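You operate a simulated robot arm through the tools that you are given. There is no shell and no other tool. Be economical: measure what you need, move in short steps, check, and stop when the job is done.

Carry out the task below with a simulated robot arm. There is one attempt and no reset: what you move stays moved.

TASK
Put two of the bay cards from the top of the steel table with one drawer on top of the dust pan.
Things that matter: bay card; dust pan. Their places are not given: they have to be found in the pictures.

It is judged by the outcome, as a careful person would: the job done as asked, and still so three seconds after it is handed in. It fails if anything else is knocked over, pushed out of place, dropped, spilled or broken.

THE ROBOT
A 7-joint arm with a two-finger parallel gripper, fixed in place. Base frame: the origin is at the foot of the arm, x ahead of it, y to its left, z up; the work surface is at about z = 0. Lengths are in cm, angles in degrees, forces in N, time in s.
With the tool pointing down near the work surface it reaches from about 24 to 62 cm from the base axis. Its first joint turns from -66.0 to 66.0 degrees. Payload 2.6 kg.
Tool frame: the origin (TCP) lies between the finger pads and is the grasp point; the fingertips stand 3 cm ahead of it; z points along the fingers, y is the line along which they close. The gripper opens to 9.4 cm. The fingers are 2.8 cm wide and 1 cm thick; the gripper's body (5 by 9.6 cm) begins 5.5 cm behind the TCP.
Orientation is told as [roll, pitch, yaw] about the base's x, y, z axes, in that order, counted from this pose: with the fingers straight down and closing along the base's y, the tool's x points along the base's -x, its y along +y and its z along -z.

THE INTERFACE
- The arm moves only by the tool step_arm. Its argument "increments" is a list of rows, each an object (a shift or turn left out is 0, a gripper value left out holds the last) with "fingers": the closure, from 0 (fully open) to 1 (shut); "translation": the shift along the tool's x, y, z in cm, a list of three; "spin": the turn about the tool's z in degrees. In form: [{"fingers": fingers, "translation": [tx, ty, tz], "spin": spin}, ...]. A call has 1 to 10 rows; each row shifts and turns the commanded pose from where the row before left it, along the tool's axes as they then stand. A row lasts 0.2 s, in which the tool goes at most 5 cm and 8.6 degrees; a call with a longer step from one row to the next is refused whole, and so is a gripper value outside its range. A pose out of reach is approached as far as the arm can. The call stops where the force on the tool passes 40 N (or 10 N more than at its start, if that is more) or the arm is blocked; 0.2 s more then pass. The fingers move at their own pace (about 7.2 cm/s each) and stop on an object; they squeeze with about 30 N. The grip force told is the motor's: it shows also when the fingers shut on nothing. Time passes only in rows, and 0.2 s behind the last, so rows that do not move let the fingers close. It gives the time, the measured TCP pose, the force on the tool (base axes), the opening and the grip force at its end, in the units of the frame above (readings bear some noise).
- Cameras (640 x 400 px; columns grow to the right, rows downward): "scene" is fixed at [5.41, 45.69, 55.79]; the picture's right is [-0.50, -0.86, 0.00], its down [-0.54, 0.32, -0.78] and it looks along [0.67, -0.39, -0.63] (base axes); focal length 257 px, centre (320, 200). "wrist" rides on the gripper at [-3.7, 0, -5.8] in the tool frame; the picture's right is [0.00, -1.00, 0.00], its down [0.97, 0.00, -0.24] and it looks along [0.24, 0.00, 0.97] (tool axes); focal length 218 px, centre (320, 200).
- snapshot(camera): a new picture of that camera. No time passes.
- pixel_to_xyz(camera, pixels): for up to 12 pixels [column, row] of the newest picture of that camera ("zoom" is the newest enlarged one), the place [x, y, z] in the base frame of the surface seen there, good to about 0.2 cm. No time passes.
- inspect(camera, box): a new picture of the part [left, top, right, bottom] of that camera's present view, enlarged. No time passes.
- close_job(): hands the job in; it is judged then, once.

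Work in short steps. Measure before you move; look again where a grasp or a placing could have gone wrong, and mend it. You have 60 turns and 16 pictures in all, the two below and enlarged ones among them. Open the gripper and draw the arm clear of the work before you hand the job in, unless the task says otherwise; then end with one line.

The tools are called after ">>>" by a JSON object that holds its "method" and its "body". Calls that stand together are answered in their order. step_arm: Moves the arm, as the interface text tells. Its arguments: {"type":"object","properties":{"increments":{"type":"array","items":{"type":"object","properties":{"fingers":{"type":"number"},"translation":{"type":"array","items":{"type":"number"}},"spin":{"type":"number"}}}}},"required":["increments"]} The other tools are called the same way: snapshot (camera) takes a picture; pixel_to_xyz (camera, pixels) gives the place of the surface under pixels of a picture; inspect (camera, box) takes an enlarged picture of a part of a camera's view; close_job () hands the job in.

At the start:

```text
clock: 0.0
position: [32.32, 22.55, 36.29]
tool_rot: [0.1, 0.0, 0.0]
wrist_force: [0.4, 0.0, -0.8]
gripper_width: 9.42
grasp_force: 0.1
```

scene: 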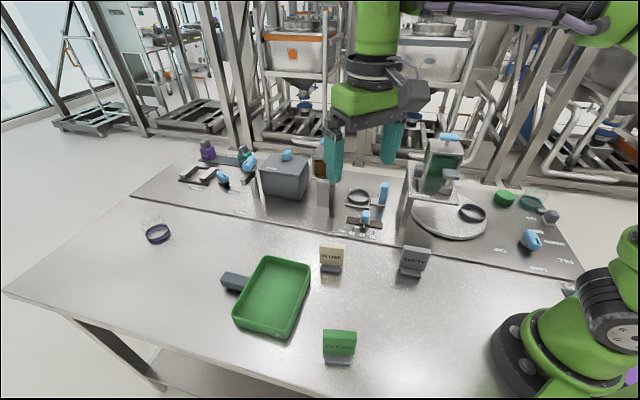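
wrist: 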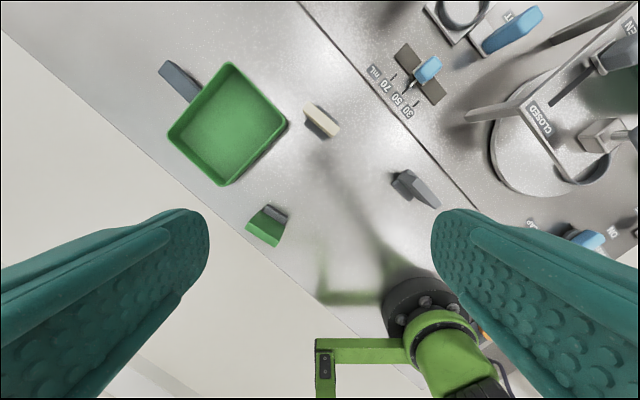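

The three standing cards are at about (331,259), (415,261) and (340,345) in the scene, and the dust pan is at (272,297). I'll enlarge that area and measure.

>>> {"method": "inspect", "body": {"camera": "scene", "box": [210, 230, 450, 380]}}

>>> {"method": "pixel_to_xyz", "body": {"camera": "scene", "pixels": [[332, 249], [331, 259], [331, 270], [415, 250], [412, 263], [411, 274], [340, 332], [340, 345], [338, 360], [272, 297], [262, 260], [308, 268]]}}

```text
2.67 times, centred on (330, 305) of scene
```

zoom: 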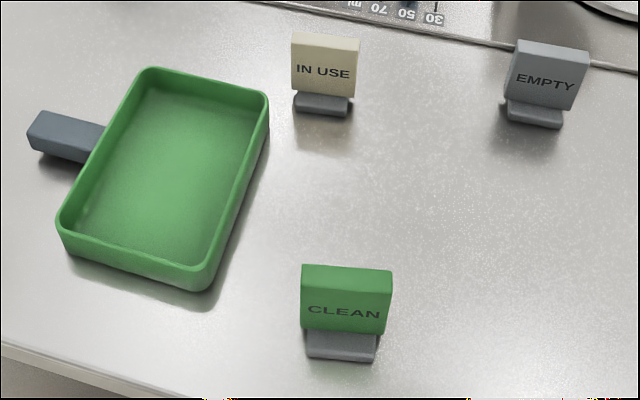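

```text
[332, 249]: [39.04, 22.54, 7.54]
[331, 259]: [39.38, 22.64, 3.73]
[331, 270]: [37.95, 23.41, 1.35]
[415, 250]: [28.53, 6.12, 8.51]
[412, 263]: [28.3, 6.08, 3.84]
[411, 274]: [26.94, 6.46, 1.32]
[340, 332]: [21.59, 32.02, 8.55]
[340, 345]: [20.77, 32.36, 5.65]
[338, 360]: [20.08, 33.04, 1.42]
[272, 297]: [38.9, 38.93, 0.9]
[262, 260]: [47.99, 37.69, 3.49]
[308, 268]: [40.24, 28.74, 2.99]
```

I'll measure the card edges and the pan rim from the zoom to get their yaw, thickness and height.

>>> {"method": "pixel_to_xyz", "body": {"camera": "zoom", "pixels": [[297, 36], [354, 40], [296, 86], [352, 90], [325, 35], [325, 45], [307, 270], [388, 274], [305, 320], [380, 326], [347, 267], [347, 280]]}}

>>> {"method": "pixel_to_xyz", "body": {"camera": "zoom", "pixels": [[152, 71], [264, 96], [208, 265], [66, 226], [165, 160], [185, 240], [230, 110], [95, 215], [150, 100], [322, 110], [340, 350], [60, 120]]}}

>>> {"method": "inspect", "body": {"camera": "wrist", "box": [150, 50, 450, 250]}}

```text
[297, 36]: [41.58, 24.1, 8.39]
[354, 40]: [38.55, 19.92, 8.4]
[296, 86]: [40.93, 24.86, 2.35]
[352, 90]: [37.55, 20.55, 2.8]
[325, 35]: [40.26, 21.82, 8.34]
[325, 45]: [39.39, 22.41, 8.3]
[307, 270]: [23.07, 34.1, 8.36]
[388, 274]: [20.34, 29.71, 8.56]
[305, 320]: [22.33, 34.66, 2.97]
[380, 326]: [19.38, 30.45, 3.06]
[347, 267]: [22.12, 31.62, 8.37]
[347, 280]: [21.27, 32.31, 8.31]
```

```text
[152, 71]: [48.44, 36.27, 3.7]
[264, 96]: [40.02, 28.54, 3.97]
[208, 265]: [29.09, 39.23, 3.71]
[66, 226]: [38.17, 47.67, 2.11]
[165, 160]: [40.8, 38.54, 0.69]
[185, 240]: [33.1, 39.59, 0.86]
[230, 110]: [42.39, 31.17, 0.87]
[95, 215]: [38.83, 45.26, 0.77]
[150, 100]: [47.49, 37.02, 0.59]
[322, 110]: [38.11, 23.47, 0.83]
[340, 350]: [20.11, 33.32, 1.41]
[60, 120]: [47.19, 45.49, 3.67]
```

```text
2.00 times, centred on (300, 150) of wrist
```

zoom: 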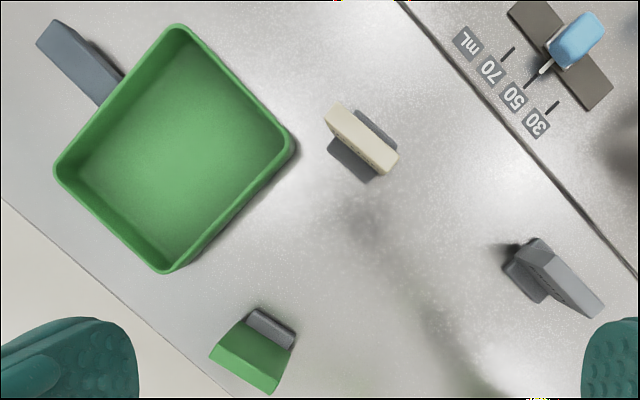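

IN USE is centred near (39.85, 22.1), its top is at z 8.4 and its width runs about 53° from x. The pan's centre is near (38.8, 37.8) with its rim at z 3.9. I'll move above the IN USE card at height and turn yaw to +53 (spin −53).

>>> {"method": "step_arm", "body": {"increments": [{"fingers": 0, "translation": [-3.8, -0.2, 0]}, {"translation": [-3.75, -0.25, 0]}, {"spin": -7.6}, {"spin": -7.6}, {"spin": -7.6}, {"spin": -7.6}, {"spin": -7.6}, {"spin": -7.6}, {"spin": -7.4}, {}]}}

```text
clock: 2.2
position: [39.91, 22.05, 36.44]
tool_rot: [0.0, 0.0, 53.1]
wrist_force: [-0.5, 0.3, -0.3]
gripper_width: 9.39
grasp_force: 0.1
```

The tool is over the card with yaw 53. I'll descend to z≈14 and check with the wrist camera.

>>> {"method": "step_arm", "body": {"increments": [{"translation": [0, 0, 4.5]}, {"translation": [0, 0, 4.5]}, {"translation": [0, 0, 4.5]}, {"translation": [0, 0, 4.5]}, {"translation": [0, 0, 4]}, {}]}}

>>> {"method": "snapshot", "body": {"camera": "wrist"}}

```text
clock: 3.6
position: [39.91, 22.02, 14.24]
tool_rot: [0.0, -0.1, 53.0]
wrist_force: [0.7, -0.3, -0.1]
gripper_width: 9.38
grasp_force: 0.0
```

```text
11 pictures are left
```

wrist: 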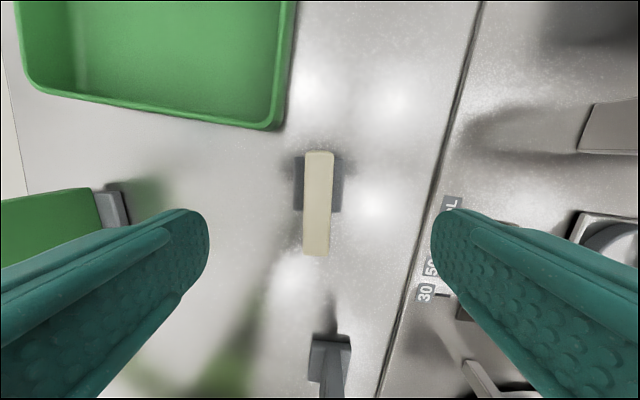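

The card (about (318,205)) sits centred between the fingers. I'll descend to TCP z≈6.9 and close.

>>> {"method": "step_arm", "body": {"increments": [{"translation": [0, 0, 4]}, {"translation": [0, 0, 3.3]}, {}, {"fingers": 1}, {}, {}, {}, {}]}}

```text
clock: 5.4
position: [39.79, 21.91, 7.14]
tool_rot: [0.0, 0.0, 53.0]
wrist_force: [1.0, 0.0, -1.4]
gripper_width: 1.98
grasp_force: 29.9
```

Gripped at 1.98 cm. I'll lift, turn to yaw 43 to match the pan, and carry it over the far half of the pan (36.1, 40.4).

>>> {"method": "step_arm", "body": {"increments": [{"translation": [0, 0, -3]}, {"translation": [0, 0, -3]}, {"translation": [0, 0, -3]}, {"spin": 5}, {"spin": 5}, {}]}}

>>> {"method": "step_arm", "body": {"increments": [{"translation": [-1.65, 2.67, 0]}, {"translation": [-1.65, 2.67, 0]}, {"translation": [-1.65, 2.67, 0]}, {"translation": [-1.65, 2.67, 0]}, {"translation": [-1.65, 2.67, 0]}, {"translation": [-1.65, 2.7, 0]}, {}]}}

>>> {"method": "snapshot", "body": {"camera": "scene"}}

```text
clock: 6.8
position: [39.73, 21.95, 15.9]
tool_rot: [-0.1, -0.1, 42.9]
wrist_force: [0.2, 0.3, -0.9]
gripper_width: 2.01
grasp_force: 29.9
```

```text
clock: 8.4
position: [36.21, 40.45, 15.98]
tool_rot: [0.0, 0.0, 43.0]
wrist_force: [-0.2, 0.9, -0.7]
gripper_width: 1.96
grasp_force: 30.5
```

```text
10 pictures are left
```

scene: 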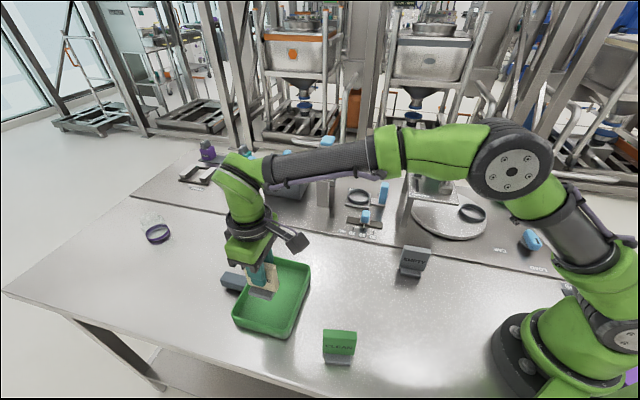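

The card is over the pan. I'll lower to z≈12.3 (card foot just above the rim) and check clearance.

>>> {"method": "step_arm", "body": {"increments": [{"translation": [0, 0, 2]}, {"translation": [0, 0, 1.7]}, {}]}}

>>> {"method": "snapshot", "body": {"camera": "wrist"}}

>>> {"method": "inspect", "body": {"camera": "scene", "box": [190, 220, 350, 350]}}

```text
clock: 9.2
position: [36.24, 40.44, 12.3]
tool_rot: [0.0, 0.1, 43.0]
wrist_force: [-0.1, -0.3, -1.3]
gripper_width: 1.97
grasp_force: 29.8
```

```text
9 pictures are left
```

wrist: 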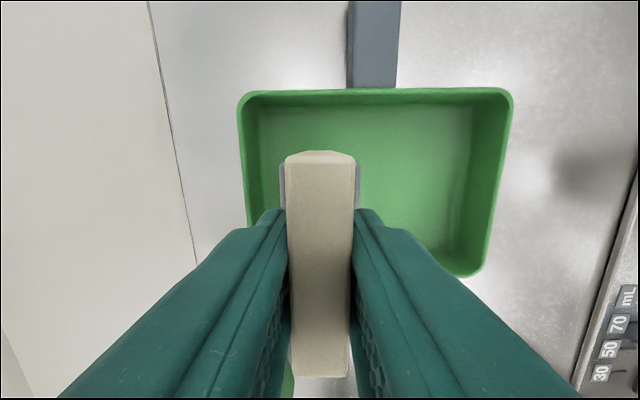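

```text
3.08 times, centred on (270, 285) of scene
```

zoom: 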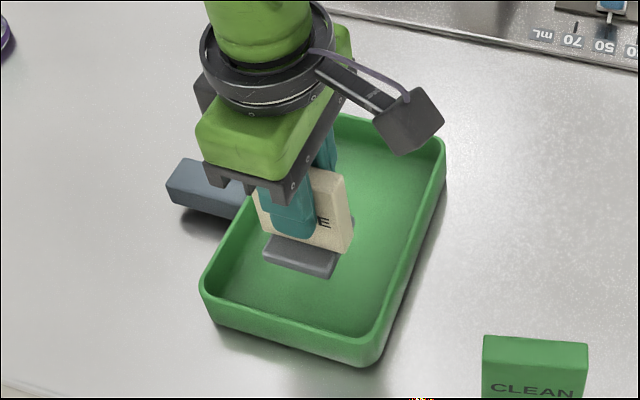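

Aligned by eye; I'll measure the rim edges to confirm the centring.

>>> {"method": "pixel_to_xyz", "body": {"camera": "wrist", "pixels": [[246, 95], [505, 93], [485, 266], [243, 215], [320, 93], [420, 180]]}}

```text
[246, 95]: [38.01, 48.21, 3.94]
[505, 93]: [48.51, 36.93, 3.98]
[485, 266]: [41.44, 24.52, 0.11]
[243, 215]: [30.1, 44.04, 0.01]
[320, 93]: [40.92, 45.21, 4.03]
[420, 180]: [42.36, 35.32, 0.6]
```

The centre is about 0.3 cm off, so I'll correct that. Then I'll lower slowly to z≈8 and check for contact.

>>> {"method": "step_arm", "body": {"increments": [{"translation": [-0.3, 0, 1.5]}, {"translation": [0, 0, 1.5]}, {"translation": [0, 0, 0.8]}, {"translation": [0, 0, 0.4]}, {"translation": [0, 0, 0.15]}, {}]}}

```text
clock: 10.6
position: [36.38, 40.71, 7.99]
tool_rot: [0.0, 0.1, 43.0]
wrist_force: [-0.1, -0.6, 0.5]
gripper_width: 1.96
grasp_force: 30.0
```

>>> {"method": "step_arm", "body": {"increments": [{"translation": [0, 0, 0.1]}, {"translation": [0, 0, 0.1]}, {}]}}

```text
clock: 11.4
position: [36.45, 40.68, 7.88]
tool_rot: [0.0, 0.0, 43.0]
wrist_force: [0.9, 0.5, -1.1]
gripper_width: 2.02
grasp_force: 29.4
```

No clear contact yet, so I'll go a bit further.

>>> {"method": "step_arm", "body": {"increments": [{"translation": [0, 0, 0.1]}, {"translation": [0, 0, 0.1]}, {}]}}

```text
clock: 12.2
position: [36.63, 40.78, 7.7]
tool_rot: [0.1, -0.2, 43.0]
wrist_force: [-1.1, -1.1, 8.5]
gripper_width: 1.99
grasp_force: 30.0
```

Contact (8.5 N). I'll ease up 0.1, open to about 5 cm and rise.

>>> {"method": "step_arm", "body": {"increments": [{"translation": [0, 0, -0.1]}, {"fingers": 0.7}, {"fingers": 0.47}, {}, {"translation": [0, 0, -2]}, {"translation": [0, 0, -3]}, {"translation": [0, 0, -4]}, {}]}}

>>> {"method": "inspect", "body": {"camera": "scene", "box": [190, 220, 390, 370]}}

```text
clock: 14.0
position: [36.49, 40.62, 16.79]
tool_rot: [0.0, 0.0, 43.0]
wrist_force: [0.1, 0.0, -0.6]
gripper_width: 4.98
grasp_force: 0.2
```

```text
2.67 times, centred on (290, 295) of scene
```

zoom: 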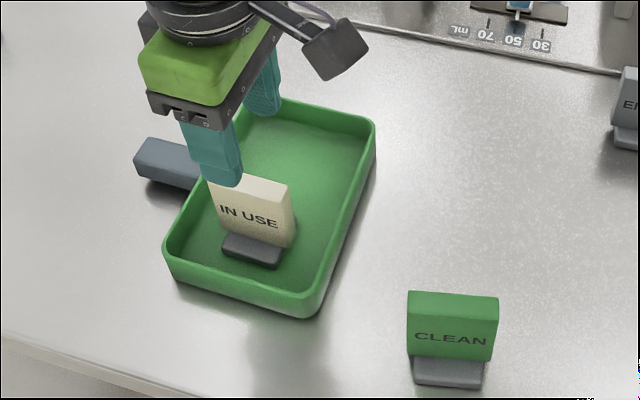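

IN USE stands stably in the pan. Next is CLEAN at about (21.7, 32.0), width direction about 56.5°: raise, move over, turn −13.5.

>>> {"method": "step_arm", "body": {"increments": [{"translation": [0, 0, -3]}, {"translation": [3.35, 0.75, 0]}, {"translation": [3.35, 0.75, 0]}, {"translation": [3.35, 0.75, 0]}, {"translation": [3.35, 0.75, 0], "fingers": 0}, {"translation": [3.35, 0.73, 0]}, {"spin": -6.8}, {"spin": -6.7}, {}]}}

>>> {"method": "snapshot", "body": {"camera": "wrist"}}

```text
clock: 16.0
position: [21.72, 32.0, 19.72]
tool_rot: [0.0, 0.1, 56.5]
wrist_force: [-0.4, 1.5, -0.5]
gripper_width: 9.41
grasp_force: 0.0
```

```text
6 pictures are left
```

wrist: 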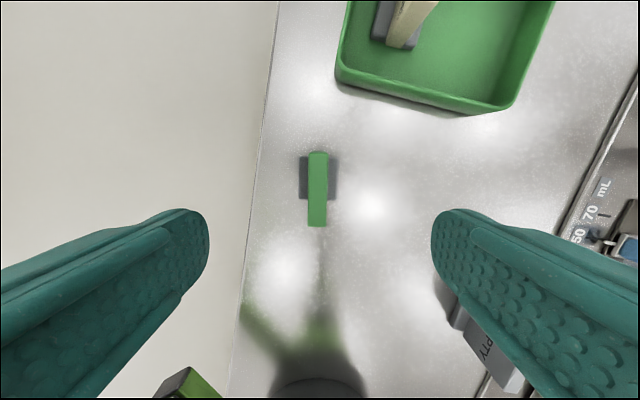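

The card (about (318,190)) is centred and aligned. I'll descend to z≈7.0 and close.

>>> {"method": "step_arm", "body": {"increments": [{"translation": [0, 0, 4]}, {"translation": [0, 0, 4]}, {"translation": [0, 0, 3]}, {"translation": [0, 0, 1.7]}, {}, {"fingers": 1}, {}, {}, {}, {}]}}

```text
clock: 18.2
position: [21.74, 31.9, 7.18]
tool_rot: [0.1, 0.0, 56.5]
wrist_force: [0.3, 0.8, -1.1]
gripper_width: 1.97
grasp_force: 30.3
```

Gripped. I'll lift, turn back to yaw 43 and carry it to the free half of the pan (41.5, 35.6).

>>> {"method": "step_arm", "body": {"increments": [{"translation": [0, 0, -3]}, {"translation": [0, 0, -4]}, {"translation": [0, 0, -4]}, {"spin": 4.5}, {"spin": 4.5}, {"spin": 4.5}, {}]}}

>>> {"method": "step_arm", "body": {"increments": [{"translation": [-2.83, -1.8, 0]}, {"translation": [-2.83, -1.8, 0]}, {"translation": [-2.83, -1.8, 0]}, {"translation": [-2.83, -1.8, 0]}, {"translation": [-2.83, -1.8, 0]}, {"translation": [-2.85, -1.8, 0]}, {}, {"translation": [0, 0, 3]}, {"translation": [0, 0, 2.5]}, {}]}}

>>> {"method": "snapshot", "body": {"camera": "wrist"}}

```text
clock: 19.8
position: [21.68, 32.02, 18.05]
tool_rot: [-0.1, 0.0, 42.9]
wrist_force: [-0.5, 1.2, -0.6]
gripper_width: 1.98
grasp_force: 30.1
```

```text
clock: 22.0
position: [41.43, 35.72, 12.49]
tool_rot: [0.0, 0.0, 43.2]
wrist_force: [-0.2, 0.6, -0.3]
gripper_width: 1.97
grasp_force: 29.9
```

```text
5 pictures are left
```

wrist: 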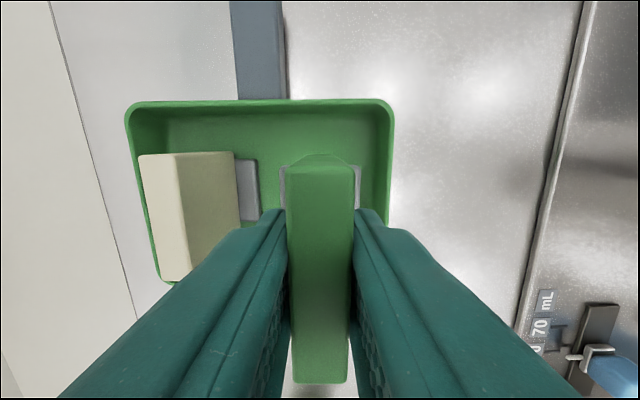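

Clear of the first card and the walls. I'll lower slowly into contact.

>>> {"method": "step_arm", "body": {"increments": [{"translation": [0, 0, 1.5]}, {"translation": [0, 0, 1.5]}, {"translation": [0, 0, 1]}, {"translation": [0, 0, 0.4]}, {"translation": [0, 0, 0.15]}, {}]}}

>>> {"method": "step_arm", "body": {"increments": [{"translation": [0, 0, 0.1]}, {"translation": [0, 0, 0.1]}, {}]}}

```text
clock: 23.4
position: [41.46, 35.69, 7.96]
tool_rot: [0.0, -0.1, 43.0]
wrist_force: [-0.3, 0.9, -1.1]
gripper_width: 2.0
grasp_force: 30.3
```

```text
clock: 24.2
position: [41.42, 35.63, 7.8]
tool_rot: [0.1, 0.0, 43.0]
wrist_force: [-0.8, -0.2, -0.1]
gripper_width: 1.98
grasp_force: 30.4
```

>>> {"method": "step_arm", "body": {"increments": [{"translation": [0, 0, 0.1]}, {}]}}

```text
clock: 24.8
position: [41.38, 35.76, 7.69]
tool_rot: [0.0, 0.0, 43.0]
wrist_force: [-0.4, 0.6, -0.2]
gripper_width: 1.98
grasp_force: 29.5
```

>>> {"method": "step_arm", "body": {"increments": [{"translation": [0, 0, 0.1]}, {}]}}

```text
clock: 25.4
position: [41.57, 35.58, 7.73]
tool_rot: [0.0, -0.1, 42.9]
wrist_force: [-3.4, -1.8, 12.0]
gripper_width: 1.97
grasp_force: 29.9
```

Contact (12 N). I'll ease up, release with a limited opening, and rise well clear.

>>> {"method": "step_arm", "body": {"increments": [{"translation": [0, 0, -0.1]}, {"fingers": 0.7}, {"fingers": 0.5}, {}, {"translation": [0, 0, -2]}, {"translation": [0, 0, -4]}, {"translation": [0, 0, -4]}, {"translation": [0, 0, -4]}, {"translation": [0, 0, -4], "fingers": 0}, {}]}}

>>> {"method": "step_arm", "body": {"increments": [{"translation": [4, 0, 0]}, {"translation": [4, 0, 0]}, {"translation": [4, 0, 0]}, {}, {}]}}

>>> {"method": "snapshot", "body": {"camera": "scene"}}

>>> {"method": "inspect", "body": {"camera": "scene", "box": [190, 220, 390, 370]}}

```text
clock: 27.6
position: [41.34, 35.36, 25.64]
tool_rot: [0.0, 0.0, 43.1]
wrist_force: [0.3, -0.3, -0.5]
gripper_width: 9.42
grasp_force: 0.0
```

```text
clock: 28.8
position: [32.82, 27.37, 25.56]
tool_rot: [0.0, 0.0, 43.0]
wrist_force: [-0.9, 0.3, 0.4]
gripper_width: 9.39
grasp_force: 0.0
```

```text
4 pictures are left
```

scene: 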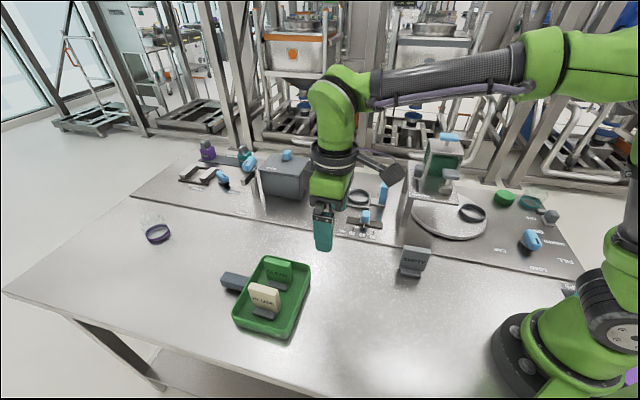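

```text
2.67 times, centred on (290, 295) of scene
```

zoom: 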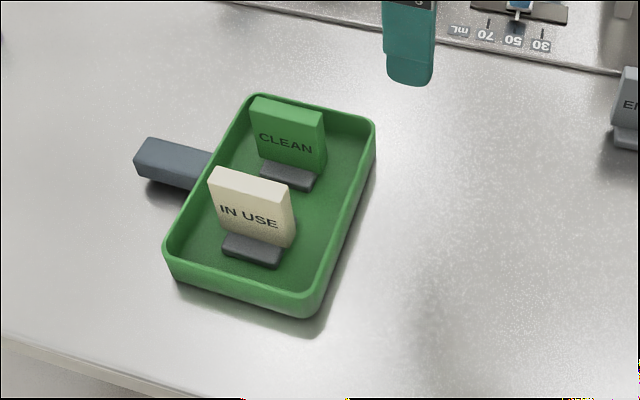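

Both cards stand in the pan, nothing else has moved, and the arm is clear with the gripper open. I'll hand in the job.

>>> {"method": "close_job", "body": {}}

```text
The job is handed in.
```

The IN USE and CLEAN bay cards are standing upright in the dust pan, the EMPTY card and everything else are where they were, and the job is handed in.
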